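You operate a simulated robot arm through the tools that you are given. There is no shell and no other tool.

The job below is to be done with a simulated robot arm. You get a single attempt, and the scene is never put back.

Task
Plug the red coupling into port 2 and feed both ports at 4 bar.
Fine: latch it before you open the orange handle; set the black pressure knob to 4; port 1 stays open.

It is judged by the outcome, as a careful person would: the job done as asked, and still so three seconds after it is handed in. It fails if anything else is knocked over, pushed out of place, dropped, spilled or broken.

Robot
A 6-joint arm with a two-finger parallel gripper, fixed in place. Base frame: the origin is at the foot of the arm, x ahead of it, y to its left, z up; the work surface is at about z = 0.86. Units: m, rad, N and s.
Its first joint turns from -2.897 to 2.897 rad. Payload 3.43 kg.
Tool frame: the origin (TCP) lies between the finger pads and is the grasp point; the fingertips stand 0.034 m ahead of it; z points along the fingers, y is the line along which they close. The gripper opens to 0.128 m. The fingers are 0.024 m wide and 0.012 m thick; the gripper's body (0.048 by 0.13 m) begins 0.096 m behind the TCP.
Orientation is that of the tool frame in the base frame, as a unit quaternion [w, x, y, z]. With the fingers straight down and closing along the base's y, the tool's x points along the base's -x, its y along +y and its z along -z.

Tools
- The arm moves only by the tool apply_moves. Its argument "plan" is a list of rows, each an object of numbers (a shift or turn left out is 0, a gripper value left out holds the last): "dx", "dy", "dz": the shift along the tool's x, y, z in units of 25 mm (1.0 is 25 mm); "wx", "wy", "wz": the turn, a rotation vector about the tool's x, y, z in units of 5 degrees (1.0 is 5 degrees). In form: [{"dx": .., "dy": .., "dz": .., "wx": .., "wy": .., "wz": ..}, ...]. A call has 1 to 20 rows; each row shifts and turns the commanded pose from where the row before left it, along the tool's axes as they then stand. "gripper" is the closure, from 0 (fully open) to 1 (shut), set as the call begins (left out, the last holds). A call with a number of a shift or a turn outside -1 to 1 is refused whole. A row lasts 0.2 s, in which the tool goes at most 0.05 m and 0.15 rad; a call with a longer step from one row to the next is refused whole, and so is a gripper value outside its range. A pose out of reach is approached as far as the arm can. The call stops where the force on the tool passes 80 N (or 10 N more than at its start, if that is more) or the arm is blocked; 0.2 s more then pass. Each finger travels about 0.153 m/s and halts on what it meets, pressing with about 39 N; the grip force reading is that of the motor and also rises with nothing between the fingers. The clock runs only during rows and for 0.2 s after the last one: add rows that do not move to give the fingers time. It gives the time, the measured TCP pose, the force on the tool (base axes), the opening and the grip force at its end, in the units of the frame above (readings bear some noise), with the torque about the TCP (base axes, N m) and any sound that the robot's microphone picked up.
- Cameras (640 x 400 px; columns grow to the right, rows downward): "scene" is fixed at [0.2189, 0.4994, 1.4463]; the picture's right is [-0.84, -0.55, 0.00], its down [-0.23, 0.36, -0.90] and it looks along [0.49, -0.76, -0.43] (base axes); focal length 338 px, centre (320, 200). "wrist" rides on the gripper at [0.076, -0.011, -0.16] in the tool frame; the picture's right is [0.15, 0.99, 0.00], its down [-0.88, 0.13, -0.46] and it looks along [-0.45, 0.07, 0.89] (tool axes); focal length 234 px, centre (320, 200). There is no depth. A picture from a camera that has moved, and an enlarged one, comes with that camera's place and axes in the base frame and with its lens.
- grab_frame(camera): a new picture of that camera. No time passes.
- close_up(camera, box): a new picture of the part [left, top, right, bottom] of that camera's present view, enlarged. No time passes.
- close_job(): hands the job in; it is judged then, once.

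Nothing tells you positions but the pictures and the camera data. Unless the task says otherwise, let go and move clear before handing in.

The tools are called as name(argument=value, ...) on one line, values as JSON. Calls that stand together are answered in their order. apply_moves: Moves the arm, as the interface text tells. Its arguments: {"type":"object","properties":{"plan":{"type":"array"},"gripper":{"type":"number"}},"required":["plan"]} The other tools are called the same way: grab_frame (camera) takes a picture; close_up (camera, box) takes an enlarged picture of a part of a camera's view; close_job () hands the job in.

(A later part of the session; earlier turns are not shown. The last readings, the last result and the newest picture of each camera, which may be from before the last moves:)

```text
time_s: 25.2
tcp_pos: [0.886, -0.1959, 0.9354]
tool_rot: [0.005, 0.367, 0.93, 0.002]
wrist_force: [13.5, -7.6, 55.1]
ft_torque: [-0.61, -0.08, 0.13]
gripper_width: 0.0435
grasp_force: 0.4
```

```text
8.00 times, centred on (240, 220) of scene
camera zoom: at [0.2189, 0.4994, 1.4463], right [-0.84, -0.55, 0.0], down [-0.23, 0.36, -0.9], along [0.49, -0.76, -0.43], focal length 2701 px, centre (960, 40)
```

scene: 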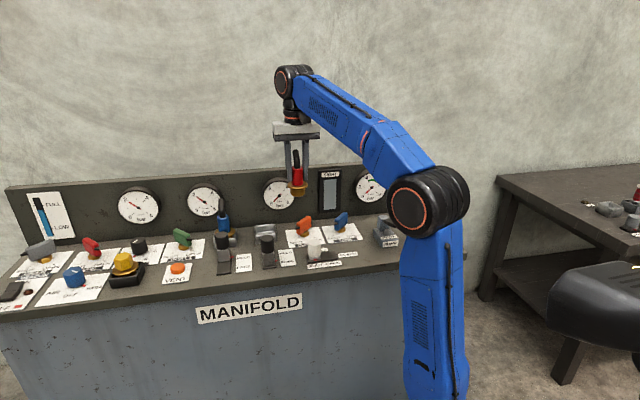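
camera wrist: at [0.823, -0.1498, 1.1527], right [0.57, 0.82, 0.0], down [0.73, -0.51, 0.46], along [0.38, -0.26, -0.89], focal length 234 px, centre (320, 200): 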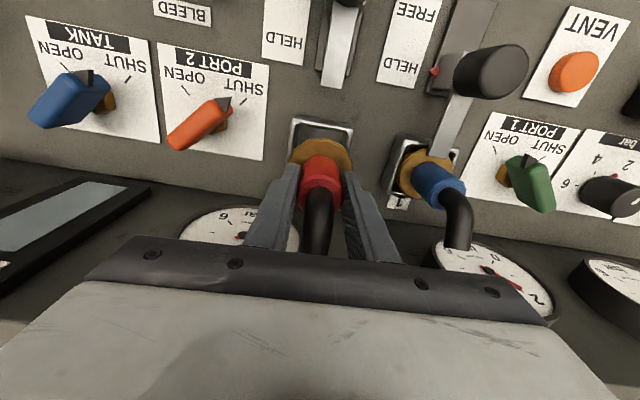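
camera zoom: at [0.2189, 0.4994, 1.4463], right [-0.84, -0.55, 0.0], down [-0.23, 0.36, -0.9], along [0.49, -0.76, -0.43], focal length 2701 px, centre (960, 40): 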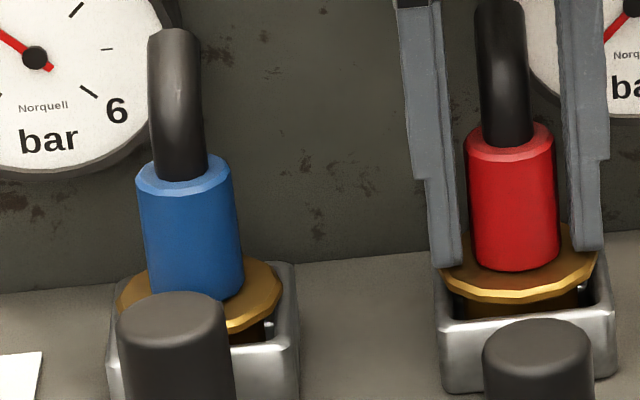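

The flange takes 55 N without moving, so it is seated. I lift clear and look at the latch for port 2.

apply_moves(plan=[{"dz": -0.3}, {"dz": -0.6}, {"dz": -1}, {"dz": -1}, {"dz": -1}, {"dz": -1}, {"dz": -1}, {"dx": 1}, {"dx": 1}, {"dx": 1}, {"dx": 1}, {"dx": 1}], gripper=0.6)

grab_frame(camera="wrist")

close_up(camera="wrist", box=[200, 100, 440, 250])

close_up(camera="scene", box=[200, 200, 320, 275])

```text
time_s: 27.8
tcp_pos: [0.795, -0.1113, 1.0794]
tool_rot: [0.0, 0.367, 0.93, 0.0]
wrist_force: [0.0, 0.7, 0.3]
ft_torque: [0.0, 0.06, 0.03]
gripper_width: 0.0512
grasp_force: 0.0
```

```text
taken
camera wrist: at [0.7316, -0.0671, 1.2385], right [0.57, 0.82, 0.0], down [0.73, -0.51, 0.46], along [0.38, -0.26, -0.89], focal length 234 px, centre (320, 200)
```

wrist: 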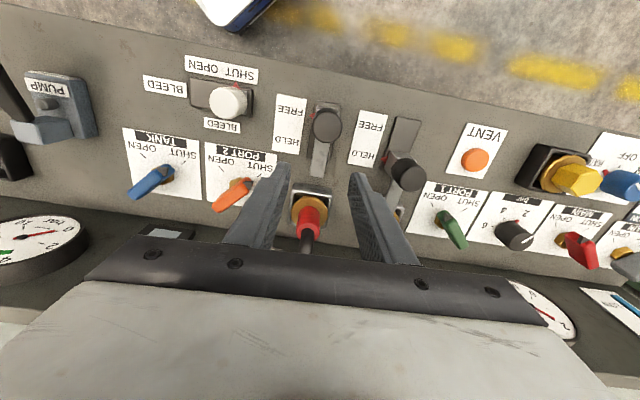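

```text
2.67 times, centred on (320, 175) of wrist
camera zoom: at [0.7316, -0.0671, 1.2385], right [0.57, 0.82, 0.0], down [0.73, -0.51, 0.46], along [0.38, -0.26, -0.89], focal length 624 px, centre (320, 267)
```

zoom: 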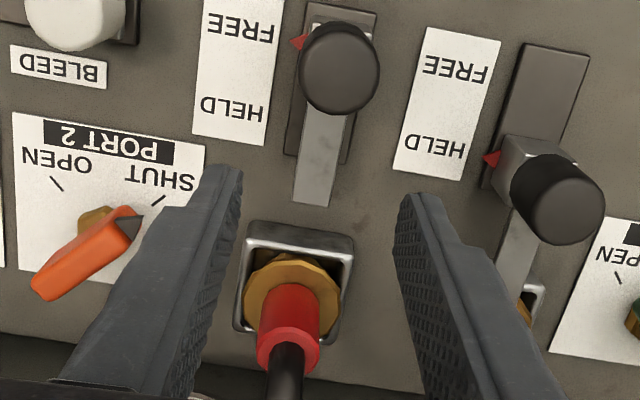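

```text
5.33 times, centred on (260, 238) of scene
camera zoom: at [0.2189, 0.4994, 1.4463], right [-0.84, -0.55, 0.0], down [-0.23, 0.36, -0.9], along [0.49, -0.76, -0.43], focal length 1801 px, centre (640, 0)
```

zoom: 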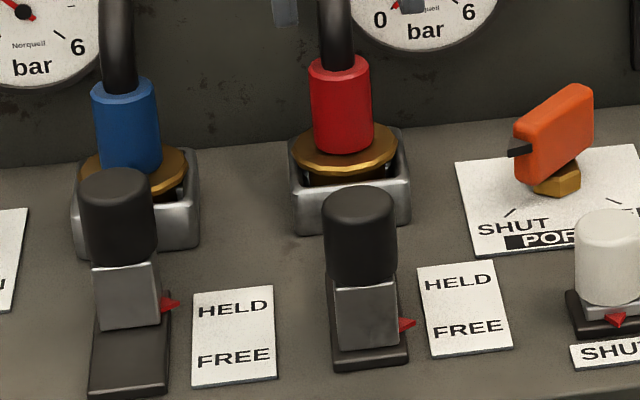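

Red sits level with the blue one. Latch 2 is at FREE: its knob top is near (0.780, -0.090, 0.947), and HELD lies about 41 mm toward the panel. I go above the knob.

apply_moves(plan=[{"dx": 0.52, "dy": 0.12}, {"dx": 0.505, "dy": 0.11}, {"dz": 0.85}, {"dz": 0.85}, {"dz": 0.85}, {"dz": 0.85}, {}], gripper=0.42)

grab_frame(camera="wrist")

close_up(camera="scene", box=[200, 180, 320, 280])

```text
time_s: 29.4
tcp_pos: [0.7797, -0.0891, 0.9926]
tool_rot: [0.0, 0.367, 0.93, 0.001]
wrist_force: [0.4, 0.0, -0.9]
ft_torque: [0.02, 0.0, 0.01]
gripper_width: 0.0742
grasp_force: 0.1
```

```text
taken
camera wrist: at [0.7171, -0.0456, 1.1544], right [0.57, 0.82, 0.0], down [0.73, -0.51, 0.46], along [0.38, -0.26, -0.89], focal length 234 px, centre (320, 200)
```

wrist: 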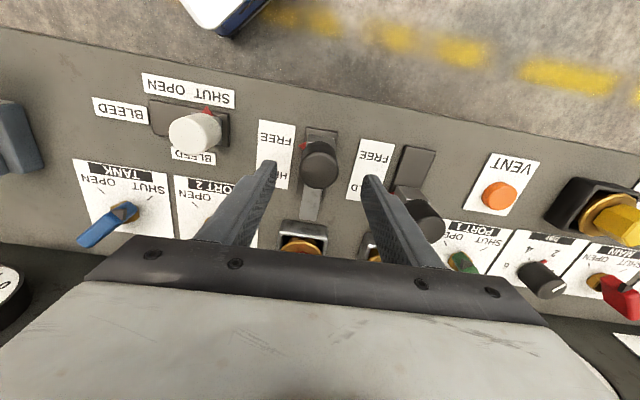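

```text
4.00 times, centred on (260, 230) of scene
camera zoom: at [0.2189, 0.4994, 1.4463], right [-0.84, -0.55, 0.0], down [-0.23, 0.36, -0.9], along [0.49, -0.76, -0.43], focal length 1351 px, centre (560, 80)
```

zoom: 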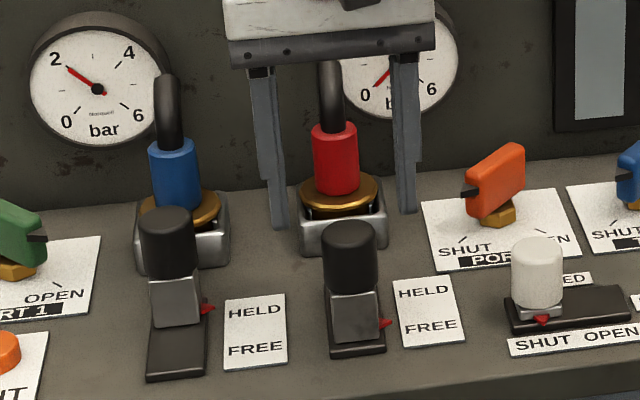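

close_up(camera="wrist", box=[240, 110, 400, 210])

```text
4.00 times, centred on (320, 160) of wrist
camera zoom: at [0.7171, -0.0456, 1.1544], right [0.57, 0.82, 0.0], down [0.73, -0.51, 0.46], along [0.38, -0.26, -0.89], focal length 937 px, centre (320, 360)
```

zoom: 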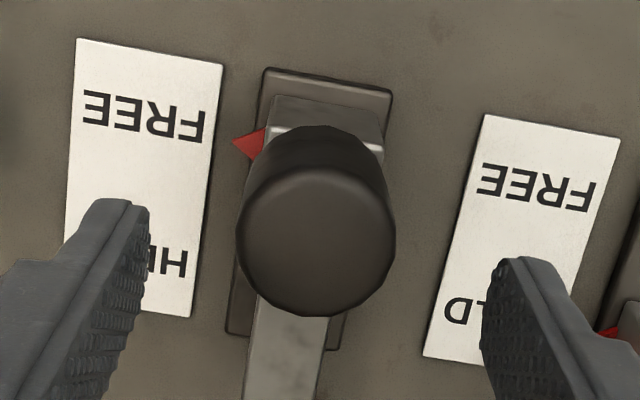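

The knob's top face centres under the tool. I descend and grip it.

apply_moves(plan=[{"dz": 0.66}, {"dz": 0.66}, {"dz": 0.66}, {}])

apply_moves(plan=[{}, {}, {}], gripper=1)

close_up(camera="scene", box=[200, 180, 320, 280])

```text
time_s: 30.4
tcp_pos: [0.7799, -0.0882, 0.9453]
tool_rot: [0.002, 0.367, 0.93, 0.001]
wrist_force: [-1.1, 0.3, -0.3]
ft_torque: [0.01, 0.01, 0.05]
gripper_width: 0.0742
grasp_force: 0.0
```

```text
time_s: 31.2
tcp_pos: [0.7783, -0.0888, 0.9456]
tool_rot: [0.001, 0.367, 0.93, -0.001]
wrist_force: [-14.2, -12.9, -5.2]
ft_torque: [-1.27, 0.84, 0.01]
gripper_width: 0.0373
grasp_force: 45.6
```

```text
4.00 times, centred on (260, 230) of scene
camera zoom: at [0.2189, 0.4994, 1.4463], right [-0.84, -0.55, 0.0], down [-0.23, 0.36, -0.9], along [0.49, -0.76, -0.43], focal length 1351 px, centre (560, 80)
```

zoom: 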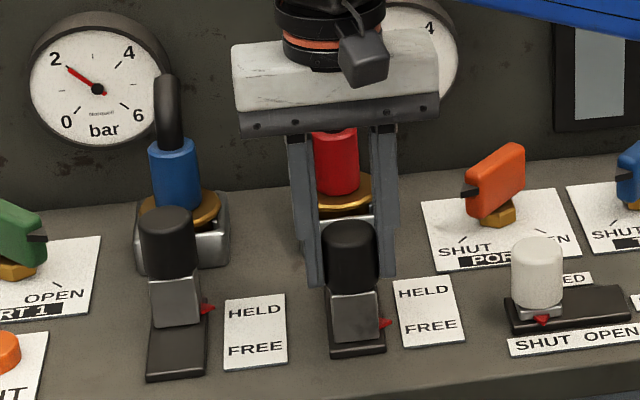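

The grip is on, with a small sideways load (the knob is about 2 mm toward -e). I relax that and slide toward HELD.

apply_moves(plan=[{"dy": -0.08}, {}])

apply_moves(plan=[{"dx": -0.3}, {"dx": -0.3}, {"dx": -0.3}, {"dx": -0.3}, {}])

close_up(camera="scene", box=[200, 180, 320, 280])

```text
time_s: 31.8
tcp_pos: [0.7792, -0.0893, 0.9451]
tool_rot: [0.001, 0.366, 0.931, 0.001]
wrist_force: [2.4, -0.1, -1.8]
ft_torque: [-0.08, 1.33, -0.19]
gripper_width: 0.0378
grasp_force: 45.3
```

```text
time_s: 33.0
tcp_pos: [0.7997, -0.1106, 0.9454]
tool_rot: [0.001, 0.367, 0.93, 0.0]
wrist_force: [3.6, 3.2, -2.5]
ft_torque: [-0.74, 0.91, 0.05]
gripper_width: 0.0378
grasp_force: 45.5
```

```text
4.00 times, centred on (260, 230) of scene
camera zoom: at [0.2189, 0.4994, 1.4463], right [-0.84, -0.55, 0.0], down [-0.23, 0.36, -0.9], along [0.49, -0.76, -0.43], focal length 1351 px, centre (560, 80)
```

zoom: 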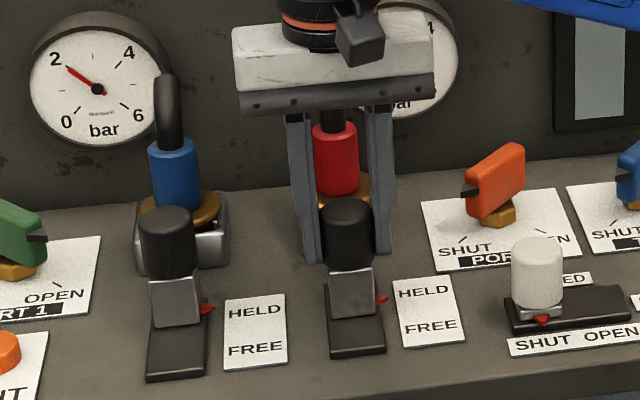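

The latch slides smoothly and is about 30 mm along. I continue to its end stop.

apply_moves(plan=[{"dx": -0.2}, {"dx": -0.2}, {}])

apply_moves(plan=[{"dx": -0.1}, {"dx": -0.1}, {}])

close_up(camera="scene", box=[200, 180, 320, 280])

grab_frame(camera="wrist")

```text
time_s: 33.8
tcp_pos: [0.8076, -0.1185, 0.9457]
tool_rot: [0.001, 0.367, 0.93, 0.001]
wrist_force: [-1.4, -5.3, -5.7]
ft_torque: [-1.2, 0.56, 0.12]
gripper_width: 0.0378
grasp_force: 44.9
```

```text
time_s: 34.6
tcp_pos: [0.8119, -0.12, 0.945]
tool_rot: [0.0, 0.368, 0.93, 0.002]
wrist_force: [-14.0, -8.1, -9.1]
ft_torque: [-1.22, 0.39, 0.19]
gripper_width: 0.0378
grasp_force: 44.2
```

```text
4.00 times, centred on (260, 230) of scene
camera zoom: at [0.2189, 0.4994, 1.4463], right [-0.84, -0.55, 0.0], down [-0.23, 0.36, -0.9], along [0.49, -0.76, -0.43], focal length 1351 px, centre (560, 80)
```

zoom: 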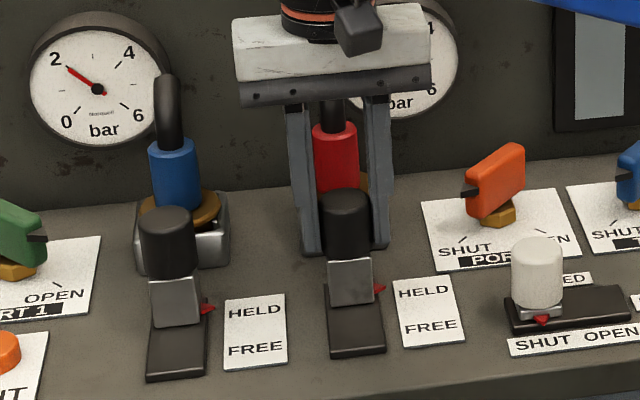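

```text
taken
camera wrist: at [0.7479, -0.0778, 1.1054], right [0.57, 0.82, 0.0], down [0.73, -0.51, 0.46], along [0.38, -0.26, -0.89], focal length 234 px, centre (320, 200)
```

wrist: 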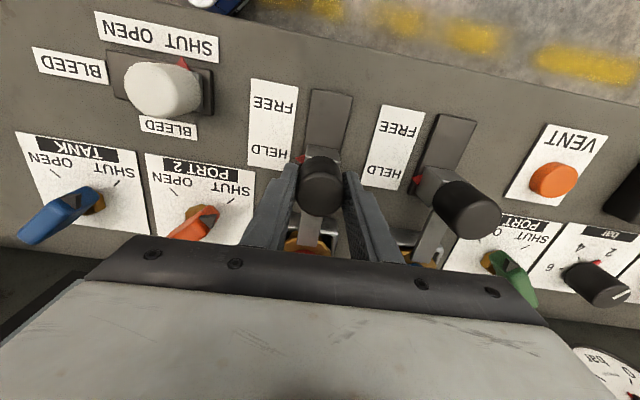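

apply_moves(plan=[{"dy": -0.06}, {"dx": -0.08}, {}])

close_up(camera="scene", box=[220, 215, 300, 265])

```text
time_s: 35.4
tcp_pos: [0.8106, -0.1221, 0.9446]
tool_rot: [0.0, 0.367, 0.93, 0.001]
wrist_force: [-24.6, 17.7, -18.9]
ft_torque: [-0.36, 0.81, 0.3]
gripper_width: 0.0379
grasp_force: 44.7
```

```text
8.00 times, centred on (260, 240) of scene
camera zoom: at [0.2189, 0.4994, 1.4463], right [-0.84, -0.55, 0.0], down [-0.23, 0.36, -0.9], along [0.49, -0.76, -0.43], focal length 2701 px, centre (800, -120)
```

zoom: 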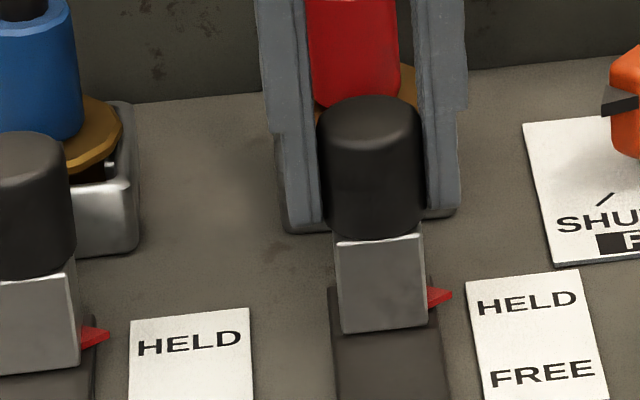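

An end stop of about 30 N is felt at HELD, so the latch is home. I release, rise, and check the latch.

apply_moves(plan=[{"dx": 0.06}, {}, {}], gripper=0.42)

apply_moves(plan=[{"dz": -0.6}, {"dz": -1}, {"dz": -1}, {"dz": -1}, {"dz": -1}, {"dz": -1}, {"dx": 1}, {"dx": 1}])

grab_frame(camera="wrist")

close_up(camera="wrist", box=[140, 90, 400, 250])

close_up(camera="scene", box=[200, 180, 360, 280])

```text
time_s: 36.2
tcp_pos: [0.8101, -0.1209, 0.9454]
tool_rot: [0.001, 0.368, 0.93, 0.0]
wrist_force: [-0.3, 0.7, 0.2]
ft_torque: [0.02, 0.0, 0.0]
gripper_width: 0.0741
grasp_force: 0.0
```

```text
time_s: 38.0
tcp_pos: [0.7737, -0.0879, 1.0849]
tool_rot: [0.001, 0.367, 0.93, 0.0]
wrist_force: [-0.3, -0.4, 0.2]
ft_torque: [-0.02, -0.01, 0.0]
gripper_width: 0.0746
grasp_force: 0.2
```

```text
taken
camera wrist: at [0.7115, -0.0438, 1.2457], right [0.57, 0.82, 0.0], down [0.73, -0.51, 0.46], along [0.38, -0.26, -0.89], focal length 234 px, centre (320, 200)
```

wrist: 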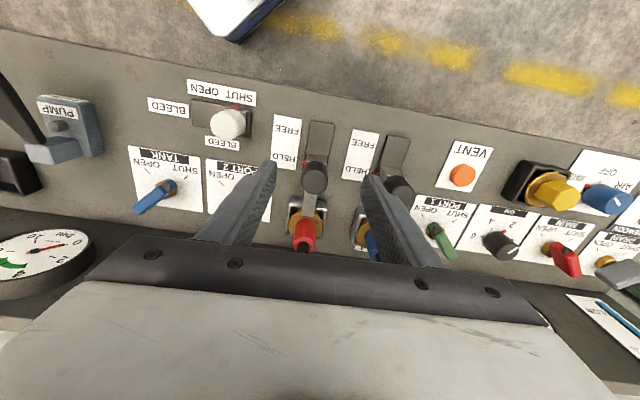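

```text
2.46 times, centred on (270, 170) of wrist
camera zoom: at [0.7115, -0.0438, 1.2457], right [0.57, 0.82, 0.0], down [0.73, -0.51, 0.46], along [0.38, -0.26, -0.89], focal length 576 px, centre (443, 274)
```

zoom: 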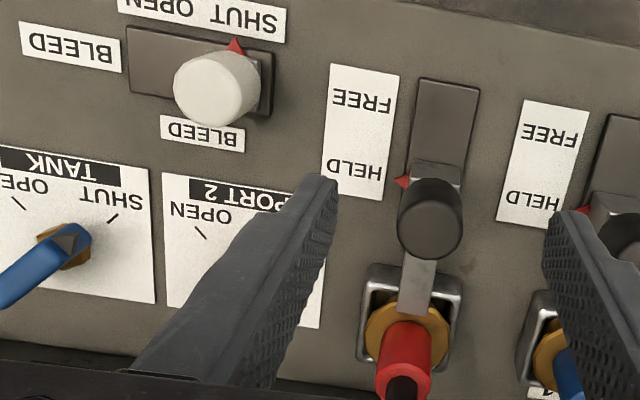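

```text
4.00 times, centred on (280, 230) of scene
camera zoom: at [0.2189, 0.4994, 1.4463], right [-0.84, -0.55, 0.0], down [-0.23, 0.36, -0.9], along [0.49, -0.76, -0.43], focal length 1351 px, centre (480, 80)
```

zoom: 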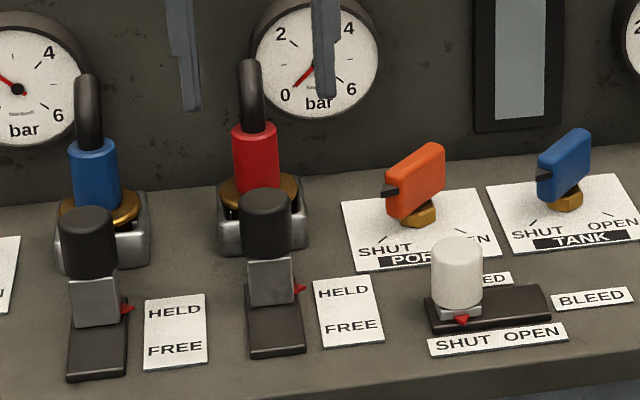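

The tongue now lies over the red flange, pointing at HELD like port 1. Next is the orange PORT 2 handle, so I move to view it.

apply_moves(plan=[{"dy": -1}, {"dy": -1}, {"dy": -1}, {"dy": -0.5}, {}])

grab_frame(camera="wrist")

close_up(camera="wrist", box=[240, 140, 400, 240])

close_up(camera="scene", box=[270, 190, 350, 240])

```text
time_s: 39.2
tcp_pos: [0.7144, -0.1518, 1.0848]
tool_rot: [0.001, 0.366, 0.93, 0.0]
wrist_force: [-0.3, 0.4, -0.4]
ft_torque: [-0.01, 0.01, -0.01]
gripper_width: 0.0743
grasp_force: 0.2
```

```text
taken
camera wrist: at [0.6514, -0.1089, 1.2452], right [0.57, 0.82, 0.0], down [0.73, -0.51, 0.46], along [0.38, -0.26, -0.89], focal length 234 px, centre (320, 200)
```

wrist: 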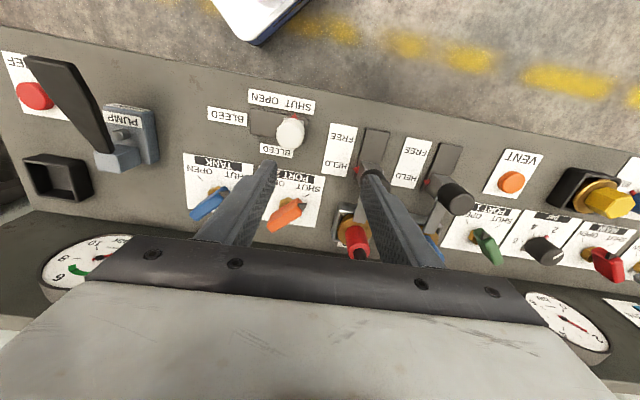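

```text
4.00 times, centred on (320, 190) of wrist
camera zoom: at [0.6514, -0.1089, 1.2452], right [0.57, 0.82, 0.0], down [0.73, -0.51, 0.46], along [0.38, -0.26, -0.89], focal length 937 px, centre (320, 240)
```

zoom: 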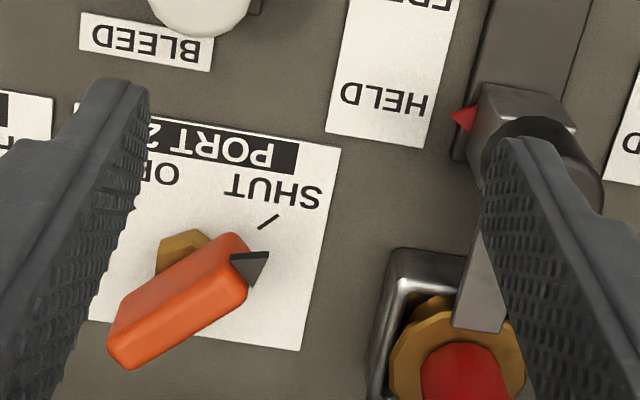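

```text
8.00 times, centred on (310, 215) of scene
camera zoom: at [0.2189, 0.4994, 1.4463], right [-0.84, -0.55, 0.0], down [-0.23, 0.36, -0.9], along [0.49, -0.76, -0.43], focal length 2701 px, centre (400, 80)
```

zoom: 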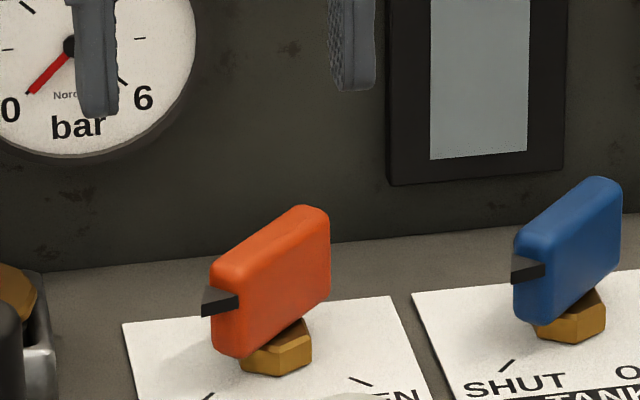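

The orange handle is a bar about 62 mm long, pointing at roughly 94° (base) over a pivot near (0.776, -0.2615), top z about 0.93. Opening it is about +90° seen from above. I align the gripper across it and hover.

apply_moves(plan=[{"wz": 0.951}, {"wz": 0.951}, {"wz": 0.951}, {"wz": 0.951}, {"wz": 0.951}, {"wz": 0.951}, {"wz": 0.951}, {"wz": 0.951}, {"wz": 0.951}, {"dx": -0.91, "dy": 0.43}, {"dx": -0.91, "dy": 0.43}, {"dx": -0.91, "dy": 0.43}, {"dx": -0.91, "dy": 0.43}, {"dx": -0.91, "dy": 0.43}, {}, {"dz": 0.9}, {"dz": 0.9}, {"dz": 0.9}, {}], gripper=0.55)

grab_frame(camera="wrist")

close_up(camera="wrist", box=[240, 120, 400, 220])

close_up(camera="scene", box=[250, 160, 370, 260])

```text
time_s: 43.2
tcp_pos: [0.7765, -0.2637, 1.0182]
tool_rot: [0.001, 0.68, 0.733, 0.001]
wrist_force: [-0.3, 0.6, 0.8]
ft_torque: [0.03, 0.01, 0.01]
gripper_width: 0.0575
grasp_force: 0.0
```

```text
taken
camera wrist: at [0.7601, -0.1882, 1.179], right [0.98, 0.22, 0.0], down [0.19, -0.87, 0.46], along [0.1, -0.44, -0.89], focal length 234 px, centre (320, 200)
```

wrist: 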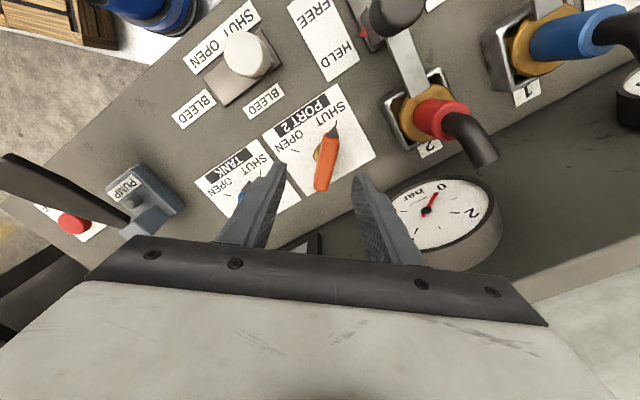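

```text
4.00 times, centred on (320, 170) of wrist
camera zoom: at [0.7601, -0.1882, 1.179], right [0.98, 0.22, 0.0], down [0.19, -0.87, 0.46], along [0.1, -0.44, -0.89], focal length 937 px, centre (320, 320)
```

zoom: 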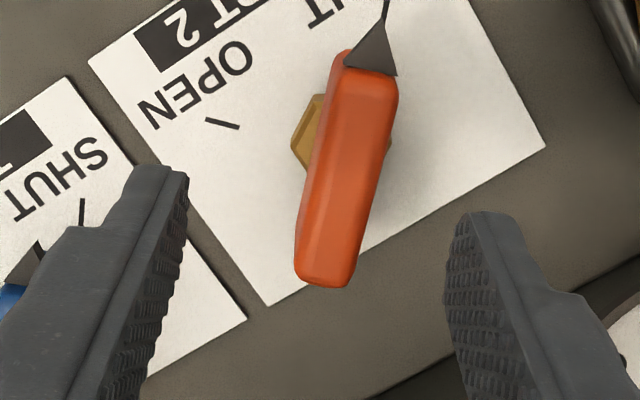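

```text
4.00 times, centred on (310, 210) of scene
camera zoom: at [0.2189, 0.4994, 1.4463], right [-0.84, -0.55, 0.0], down [-0.23, 0.36, -0.9], along [0.49, -0.76, -0.43], focal length 1351 px, centre (360, 160)
```

zoom: 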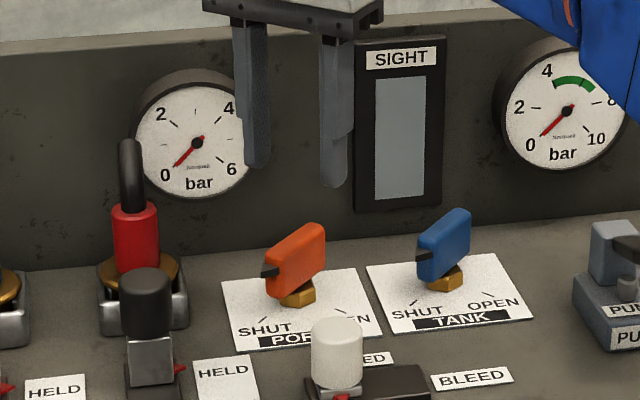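

In this closer view the handle is about 7 mm to the right of the tool axis. I correct and drop lower to check again.

apply_moves(plan=[{"dx": -0.18, "dy": 0.29}, {"dz": 0.7}, {"dz": 0.7}, {}])

close_up(camera="wrist", box=[220, 80, 420, 205])

close_up(camera="scene", box=[270, 180, 350, 240])

```text
time_s: 44.2
tcp_pos: [0.7847, -0.2655, 0.9812]
tool_rot: [0.001, 0.681, 0.732, 0.001]
wrist_force: [-0.4, 0.6, 0.3]
ft_torque: [-0.04, 0.01, 0.01]
gripper_width: 0.0575
grasp_force: 0.0
```

```text
3.20 times, centred on (320, 142) of wrist
camera zoom: at [0.7674, -0.1908, 1.1429], right [0.98, 0.22, 0.0], down [0.19, -0.87, 0.46], along [0.1, -0.44, -0.89], focal length 749 px, centre (320, 384)
```

zoom: 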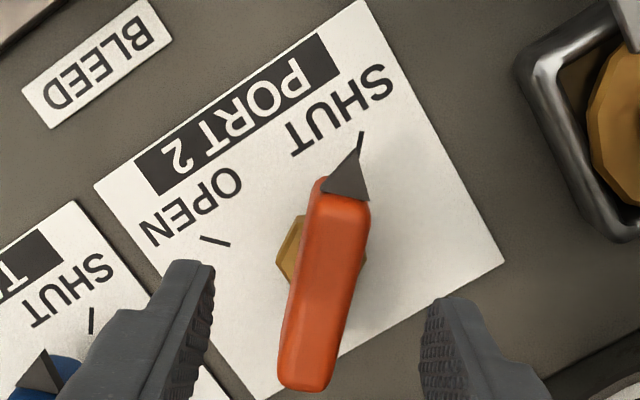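

```text
6.67 times, centred on (310, 210) of scene
camera zoom: at [0.2189, 0.4994, 1.4463], right [-0.84, -0.55, 0.0], down [-0.23, 0.36, -0.9], along [0.49, -0.76, -0.43], focal length 2251 px, centre (387, 133)
```

zoom: 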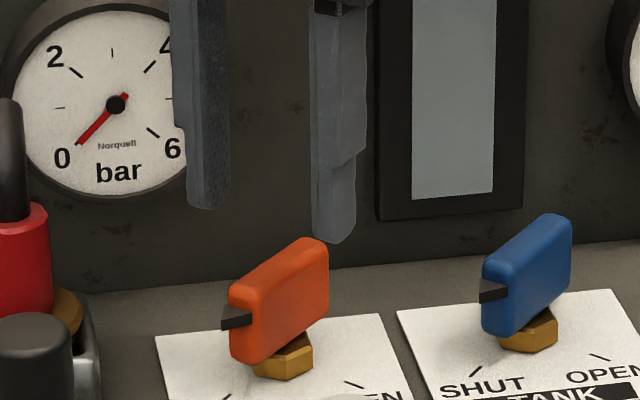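

The handle is now centred, with its pivot about 5 mm further along the bar. I shift to the pivot, descend and grip.

apply_moves(plan=[{"dx": -0.2, "dy": 0.05}, {"dz": 0.75}, {"dz": 0.75}, {"dz": 0.75}, {}])

apply_moves(plan=[{}, {}, {}], gripper=1)

grab_frame(camera="wrist")

close_up(camera="scene", box=[230, 160, 370, 250])

```text
time_s: 45.4
tcp_pos: [0.7856, -0.2708, 0.925]
tool_rot: [0.0, 0.681, 0.733, 0.001]
wrist_force: [0.0, 0.2, -0.1]
ft_torque: [0.0, 0.01, -0.02]
gripper_width: 0.0577
grasp_force: 0.1
```

```text
time_s: 46.2
tcp_pos: [0.7859, -0.2706, 0.9268]
tool_rot: [0.0, 0.681, 0.732, 0.001]
wrist_force: [-10.1, -1.3, -2.6]
ft_torque: [-0.42, 0.68, -0.05]
gripper_width: 0.0188
grasp_force: 45.3
```

```text
taken
camera wrist: at [0.7699, -0.1962, 1.0865], right [0.98, 0.22, 0.0], down [0.19, -0.87, 0.46], along [0.1, -0.44, -0.89], focal length 234 px, centre (320, 200)
```

wrist: 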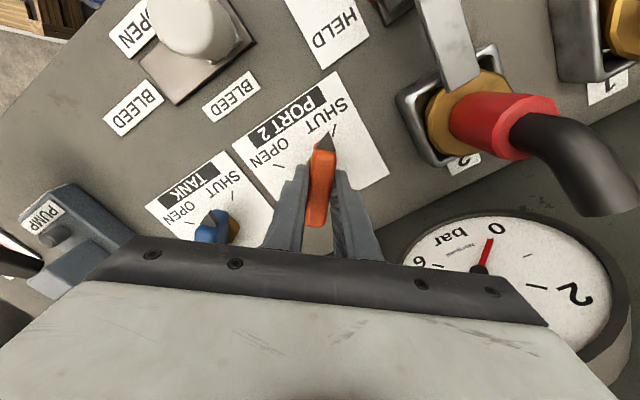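

```text
4.44 times, centred on (300, 205) of scene
camera zoom: at [0.2189, 0.4994, 1.4463], right [-0.84, -0.55, 0.0], down [-0.23, 0.36, -0.9], along [0.49, -0.76, -0.43], focal length 1501 px, centre (409, 178)
```

zoom: 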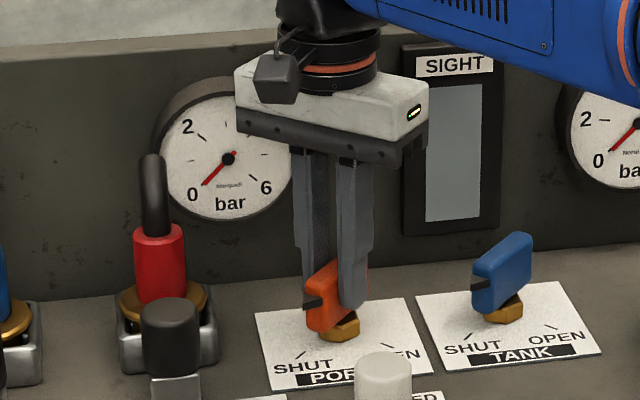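

The grip is good (18.8 mm). I turn the handle about +30° first and check forces.

apply_moves(plan=[{"dy": -0.04}, {"wz": -0.8}, {"wz": -0.8}, {"wz": -0.8}, {"wz": -0.8}, {"wz": -0.8}, {}])

close_up(camera="scene", box=[230, 160, 370, 250])

```text
time_s: 47.8
tcp_pos: [0.7853, -0.2701, 0.9258]
tool_rot: [0.001, 0.544, 0.839, 0.0]
wrist_force: [2.5, -10.8, -0.2]
ft_torque: [-1.04, 0.3, -0.02]
gripper_width: 0.0191
grasp_force: 45.5
```

```text
4.44 times, centred on (300, 205) of scene
camera zoom: at [0.2189, 0.4994, 1.4463], right [-0.84, -0.55, 0.0], down [-0.23, 0.36, -0.9], along [0.49, -0.76, -0.43], focal length 1501 px, centre (409, 178)
```

zoom: 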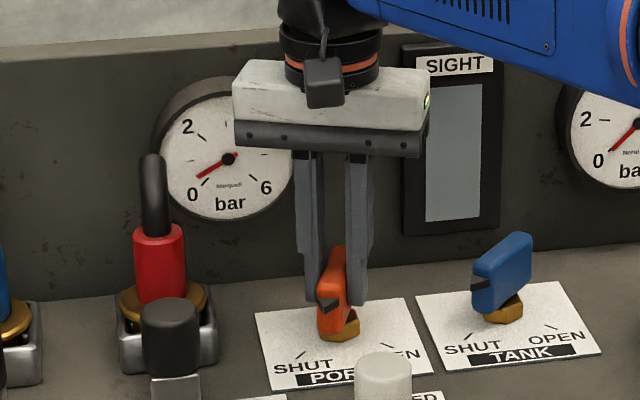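

It turns freely and the port 2 gauge begins to move. I continue.

apply_moves(plan=[{"wz": -0.9}, {"wz": -0.9}, {"wz": -0.9}, {"wz": -0.9}, {"wz": -0.9}, {"wz": -0.9}, {"wz": -0.9}, {"wz": -0.9}, {}])

close_up(camera="scene", box=[230, 160, 370, 250])

grab_frame(camera="wrist")

```text
time_s: 49.8
tcp_pos: [0.7841, -0.2724, 0.9265]
tool_rot: [0.001, 0.256, 0.967, 0.0]
wrist_force: [-26.0, -34.9, -1.7]
ft_torque: [-1.44, -0.17, -0.14]
gripper_width: 0.0188
grasp_force: 45.5
```

```text
4.44 times, centred on (300, 205) of scene
camera zoom: at [0.2189, 0.4994, 1.4463], right [-0.84, -0.55, 0.0], down [-0.23, 0.36, -0.9], along [0.49, -0.76, -0.43], focal length 1501 px, centre (409, 178)
```

zoom: 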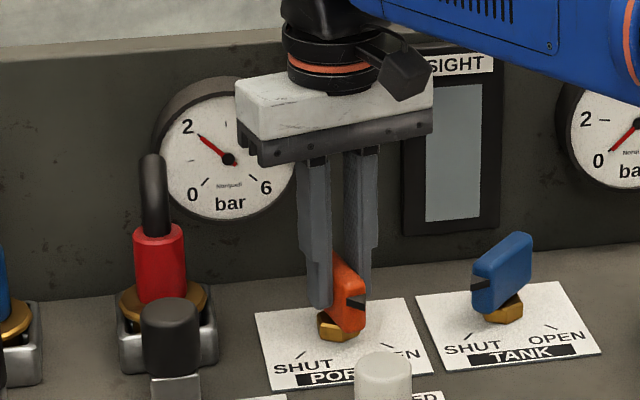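

```text
taken
camera wrist: at [0.7126, -0.2446, 1.0863], right [0.36, 0.93, 0.0], down [0.83, -0.32, 0.46], along [0.43, -0.17, -0.89], focal length 234 px, centre (320, 200)
```

wrist: 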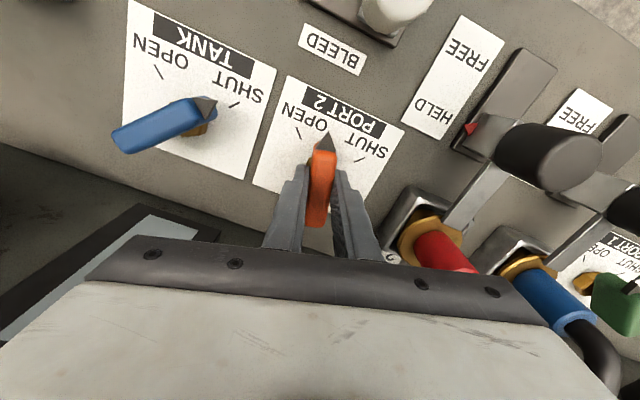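

There is a 43 N side load because the pivot is slightly off the grip line. I relieve it, then continue turning.

apply_moves(plan=[{"dy": -0.1}, {"dy": -0.08}, {}])

apply_moves(plan=[{"wz": -0.9, "dy": -0.02}, {"wz": -0.9, "dy": -0.02}, {"wz": -0.9, "dy": -0.02}, {"wz": -0.9, "dy": -0.02}, {}])

grab_frame(camera="wrist")

close_up(camera="scene", box=[230, 160, 370, 250])

```text
time_s: 50.6
tcp_pos: [0.7829, -0.2732, 0.9263]
tool_rot: [0.001, 0.257, 0.967, 0.001]
wrist_force: [5.0, 3.8, -0.6]
ft_torque: [-0.49, 0.47, 0.02]
gripper_width: 0.0188
grasp_force: 45.2
```

```text
time_s: 51.8
tcp_pos: [0.783, -0.273, 0.9258]
tool_rot: [0.002, 0.102, 0.995, 0.001]
wrist_force: [35.8, 46.6, 10.8]
ft_torque: [0.6, -0.39, 0.12]
gripper_width: 0.0189
grasp_force: 44.9
```

```text
taken
camera wrist: at [0.7066, -0.2693, 1.0862], right [0.06, 1.0, 0.0], down [0.89, -0.05, 0.46], along [0.46, -0.03, -0.89], focal length 234 px, centre (320, 200)
```

wrist: 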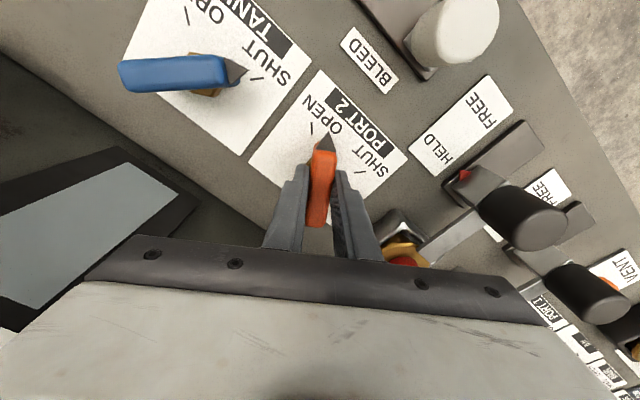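

```text
4.44 times, centred on (300, 205) of scene
camera zoom: at [0.2189, 0.4994, 1.4463], right [-0.84, -0.55, 0.0], down [-0.23, 0.36, -0.9], along [0.49, -0.76, -0.43], focal length 1501 px, centre (409, 178)
```

zoom: 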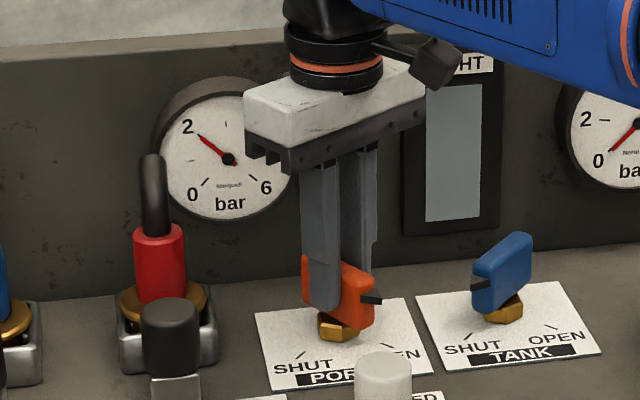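

apply_moves(plan=[{"dy": 0.16, "dx": -0.06}, {}])

apply_moves(plan=[{"wz": -0.8}, {"wz": -0.8}, {}])

close_up(camera="wrist", box=[240, 80, 400, 180])

```text
time_s: 52.4
tcp_pos: [0.783, -0.2733, 0.9257]
tool_rot: [0.001, 0.104, 0.995, -0.002]
wrist_force: [17.0, 17.5, 10.6]
ft_torque: [0.52, -1.19, 0.05]
gripper_width: 0.019
grasp_force: 45.1
```

```text
time_s: 53.2
tcp_pos: [0.7838, -0.2744, 0.9261]
tool_rot: [0.001, 0.034, 0.999, -0.001]
wrist_force: [6.9, -9.2, 5.8]
ft_torque: [-0.13, -0.21, -0.05]
gripper_width: 0.0189
grasp_force: 45.3
```

```text
4.00 times, centred on (320, 130) of wrist
camera zoom: at [0.7071, -0.2799, 1.0864], right [-0.08, 1.0, 0.0], down [0.89, 0.07, 0.46], along [0.46, 0.04, -0.89], focal length 937 px, centre (320, 480)
```

zoom: 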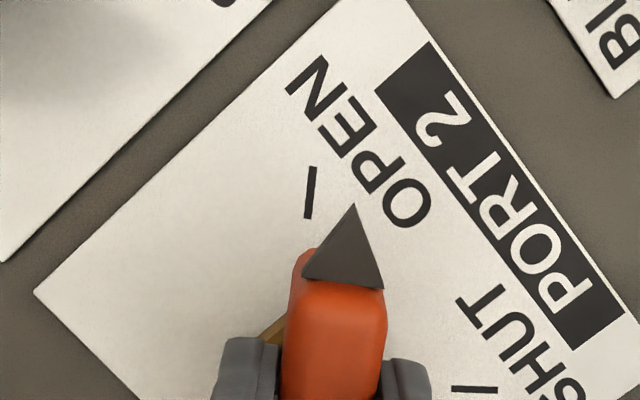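

The handle is about 6° short of the OPEN mark. I turn a bit more and feel for the stop.

apply_moves(plan=[{"wz": -0.6}, {"wz": -0.6}, {}])

apply_moves(plan=[{"wz": -0.6}, {}])

close_up(camera="wrist", box=[240, 80, 400, 180])

close_up(camera="scene", box=[100, 160, 380, 270])

```text
time_s: 54.0
tcp_pos: [0.7831, -0.2745, 0.9253]
tool_rot: [0.001, -0.018, 1.0, 0.0]
wrist_force: [0.2, -27.6, 2.7]
ft_torque: [-0.53, 0.15, -1.38]
gripper_width: 0.0192
grasp_force: 45.1
```

```text
time_s: 54.6
tcp_pos: [0.7825, -0.2741, 0.9255]
tool_rot: [-0.001, -0.045, 0.999, 0.001]
wrist_force: [-12.5, -33.8, -5.0]
ft_torque: [-1.09, 0.38, -1.51]
gripper_width: 0.0206
grasp_force: 44.9
```

```text
4.00 times, centred on (320, 130) of wrist
camera zoom: at [0.7085, -0.2923, 1.0864], right [-0.23, 0.97, 0.0], down [0.86, 0.21, 0.46], along [0.44, 0.11, -0.89], focal length 937 px, centre (320, 480)
```

zoom: 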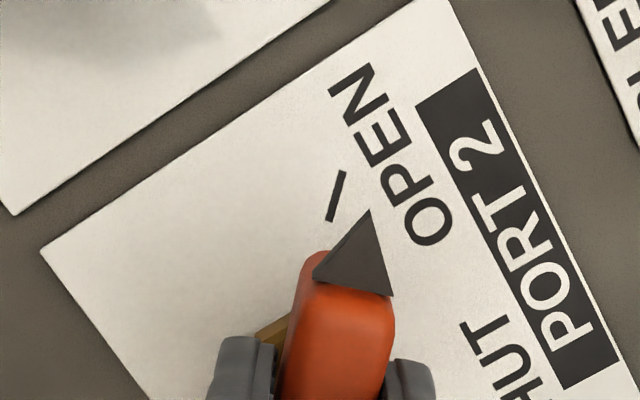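

```text
2.29 times, centred on (240, 215) of scene
camera zoom: at [0.2189, 0.4994, 1.4463], right [-0.84, -0.55, 0.0], down [-0.23, 0.36, -0.9], along [0.49, -0.76, -0.43], focal length 772 px, centre (503, 166)
```

zoom: 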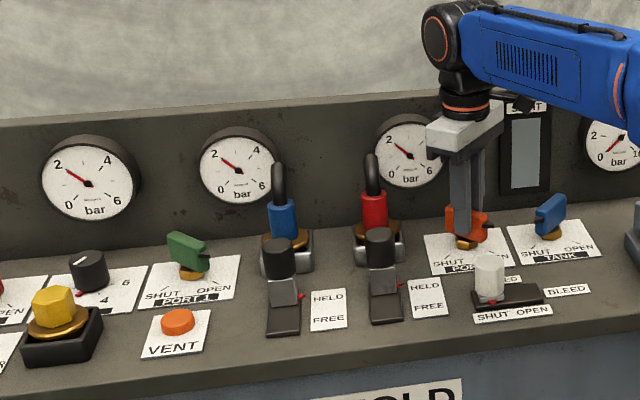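

The stop is reached (torque rises), and the port 2 gauge reads about 2 bar. I relax the twist, release, and rise.

apply_moves(plan=[{"wz": 0.6}, {}])

apply_moves(plan=[{}, {}, {}], gripper=0.6)

apply_moves(plan=[{"dz": -0.6}, {"dz": -1}, {"dz": -1}, {"dz": -1}, {"dz": -1}, {"dz": -1}, {"dz": -1}, {}])

grab_frame(camera="wrist")

close_up(camera="scene", box=[240, 160, 380, 250])

```text
time_s: 55.2
tcp_pos: [0.7833, -0.2733, 0.9258]
tool_rot: [0.001, -0.019, 1.0, -0.001]
wrist_force: [-19.7, -37.8, -11.0]
ft_torque: [-1.09, 0.23, -1.03]
gripper_width: 0.0196
grasp_force: 45.3
```

```text
time_s: 56.0
tcp_pos: [0.7835, -0.2709, 0.9272]
tool_rot: [0.001, -0.02, 1.0, -0.001]
wrist_force: [1.4, 0.2, 0.5]
ft_torque: [-0.01, -0.02, 0.01]
gripper_width: 0.0513
grasp_force: 0.0
```

```text
time_s: 57.8
tcp_pos: [0.785, -0.2734, 1.0908]
tool_rot: [0.001, -0.02, 1.0, 0.0]
wrist_force: [1.1, 0.3, 0.0]
ft_torque: [0.04, 0.01, 0.01]
gripper_width: 0.0512
grasp_force: 0.1
```

```text
taken
camera wrist: at [0.7095, -0.2879, 1.2513], right [-0.18, 0.98, 0.0], down [0.87, 0.16, 0.46], along [0.45, 0.08, -0.89], focal length 234 px, centre (320, 200)
```

wrist: 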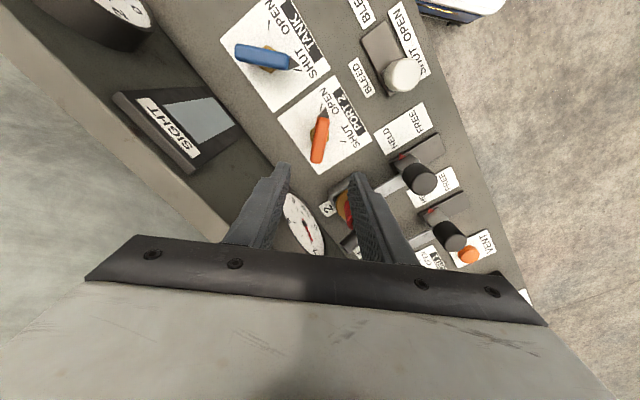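

```text
4.44 times, centred on (310, 205) of scene
camera zoom: at [0.2189, 0.4994, 1.4463], right [-0.84, -0.55, 0.0], down [-0.23, 0.36, -0.9], along [0.49, -0.76, -0.43], focal length 1501 px, centre (364, 178)
```

zoom: 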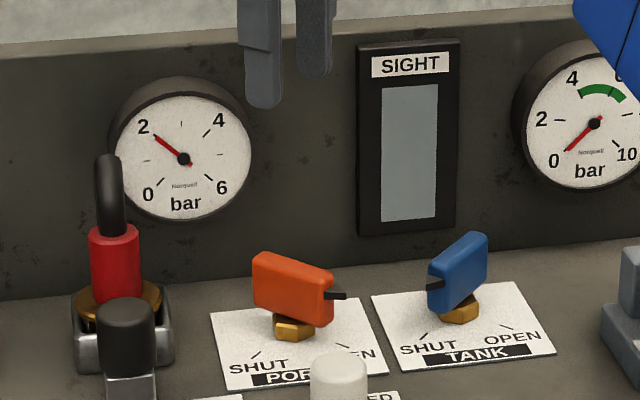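

Orange is open and both gauges read just under 2 bar. The pressure knob is far away, near (1.14, 0.08), so I must reach it with a tilted tool; first I move closer to look at it.

apply_moves(plan=[{"dz": -0.6}, {"dz": -0.6}, {"dx": -0.566, "dy": 0.97}, {"dx": -0.566, "dy": 0.97}, {"dx": -0.566, "dy": 0.97}, {"dx": -0.566, "dy": 0.97}, {"dx": -0.566, "dy": 0.97}, {"dx": -0.566, "dy": 0.97}, {"dx": -0.566, "dy": 0.97}, {"dx": -0.566, "dy": 0.97}, {"dx": -0.566, "dy": 0.97}, {"dx": -0.566, "dy": 0.97}, {"dx": -0.566, "dy": 0.97}, {}])

grab_frame(camera="wrist")

grab_frame(camera="scene")

```text
time_s: 60.8
tcp_pos: [0.9273, -0.0015, 1.1207]
tool_rot: [0.001, -0.019, 1.0, 0.0]
wrist_force: [-0.2, -0.1, 0.2]
ft_torque: [-0.01, 0.0, -0.01]
gripper_width: 0.051
grasp_force: 0.1
```

```text
taken
camera wrist: at [0.8528, -0.016, 1.2805], right [-0.18, 0.98, 0.0], down [0.87, 0.16, 0.46], along [0.45, 0.08, -0.89], focal length 234 px, centre (320, 200)
```

wrist: 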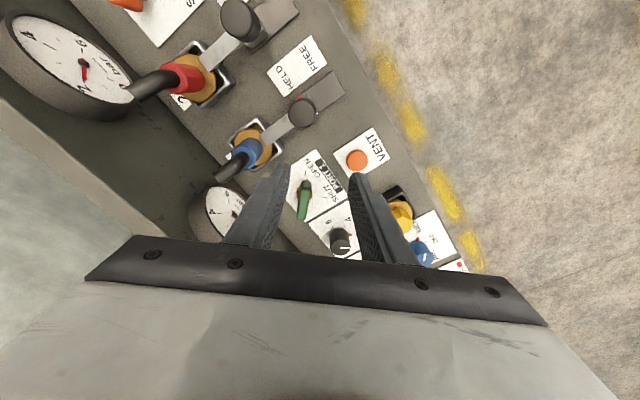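

```text
taken
```

scene: 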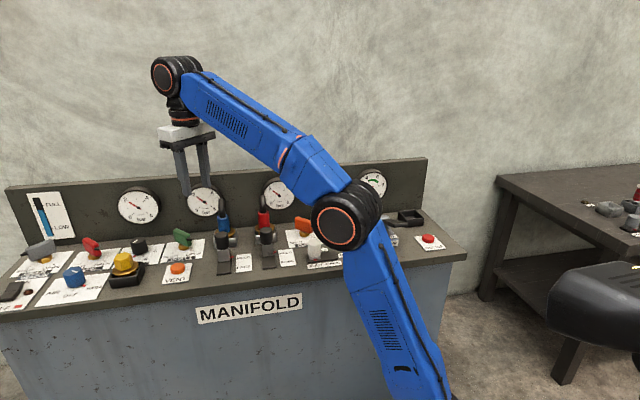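

apply_moves(plan=[{}, {}, {}], gripper=0.0)

close_up(camera="wrist", box=[270, 140, 430, 240])

close_up(camera="scene", box=[100, 180, 200, 260])

```text
time_s: 61.6
tcp_pos: [0.9293, -0.0021, 1.12]
tool_rot: [0.003, -0.019, 1.0, -0.001]
wrist_force: [0.2, -0.3, -1.0]
ft_torque: [0.02, 0.0, 0.0]
gripper_width: 0.1284
grasp_force: 0.0
```

```text
4.00 times, centred on (350, 190) of wrist
camera zoom: at [0.8527, -0.0164, 1.2806], right [-0.18, 0.98, 0.0], down [0.87, 0.16, 0.46], along [0.45, 0.08, -0.89], focal length 937 px, centre (200, 240)
```

zoom: 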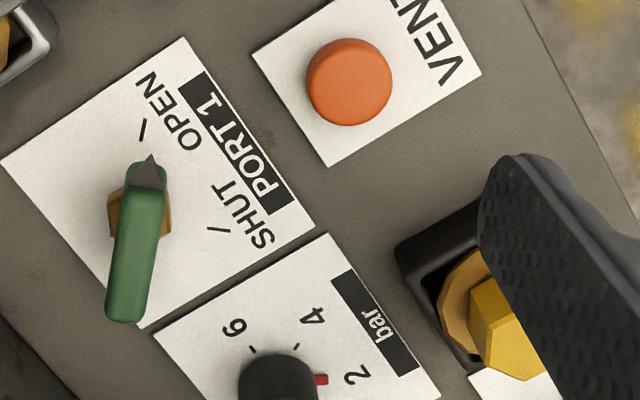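

```text
5.00 times, centred on (150, 220) of scene
camera zoom: at [0.2189, 0.4994, 1.4463], right [-0.84, -0.55, 0.0], down [-0.23, 0.36, -0.9], along [0.49, -0.76, -0.43], focal length 1688 px, centre (1170, 100)
```

zoom: 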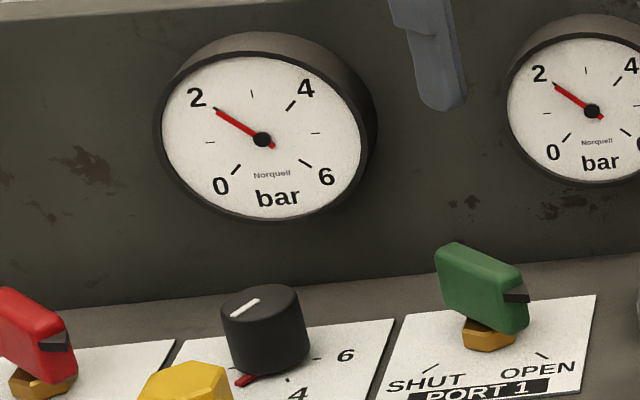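

The dial shows 2, 4 and 6 running counter-clockwise (from above) and the red pointer is at 2; 4 is about 45° on. I tilt the tool 35° outward, turned about -20°, and look again.

apply_moves(plan=[{"wz": 1}, {"wz": 1}, {"wz": 1}, {"wz": 1}, {"wy": -1}, {"wy": -1}, {"wy": -1}, {"wy": -1}, {"wy": -1}, {"wy": -1}, {"wy": -1}, {}])

grab_frame(camera="wrist")

grab_frame(camera="scene")

```text
time_s: 64.2
tcp_pos: [0.9291, -0.0006, 1.1218]
tool_rot: [0.299, 0.148, 0.942, -0.046]
wrist_force: [-0.4, -0.9, 0.0]
ft_torque: [0.03, 0.03, 0.01]
gripper_width: 0.1281
grasp_force: 0.1
```

```text
taken
camera wrist: at [0.7786, 0.0359, 1.2088], right [0.19, 0.98, -0.08], down [0.47, -0.02, 0.88], along [0.86, -0.21, -0.47], focal length 234 px, centre (320, 200)
```

wrist: 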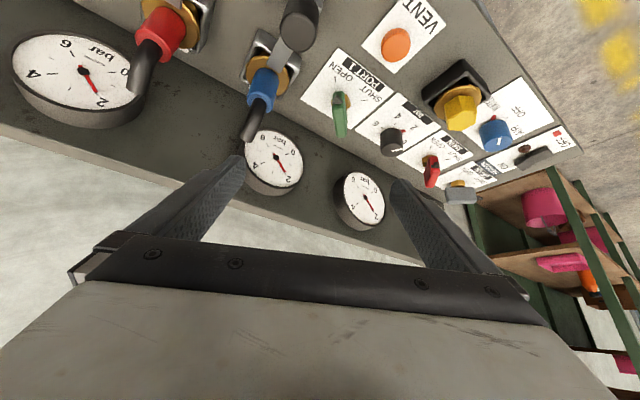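

```text
taken
```

scene: 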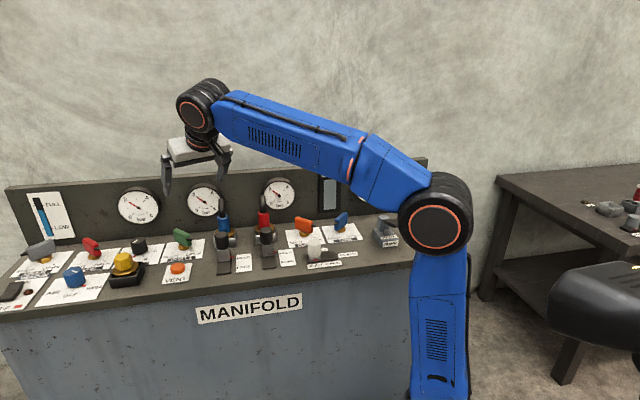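

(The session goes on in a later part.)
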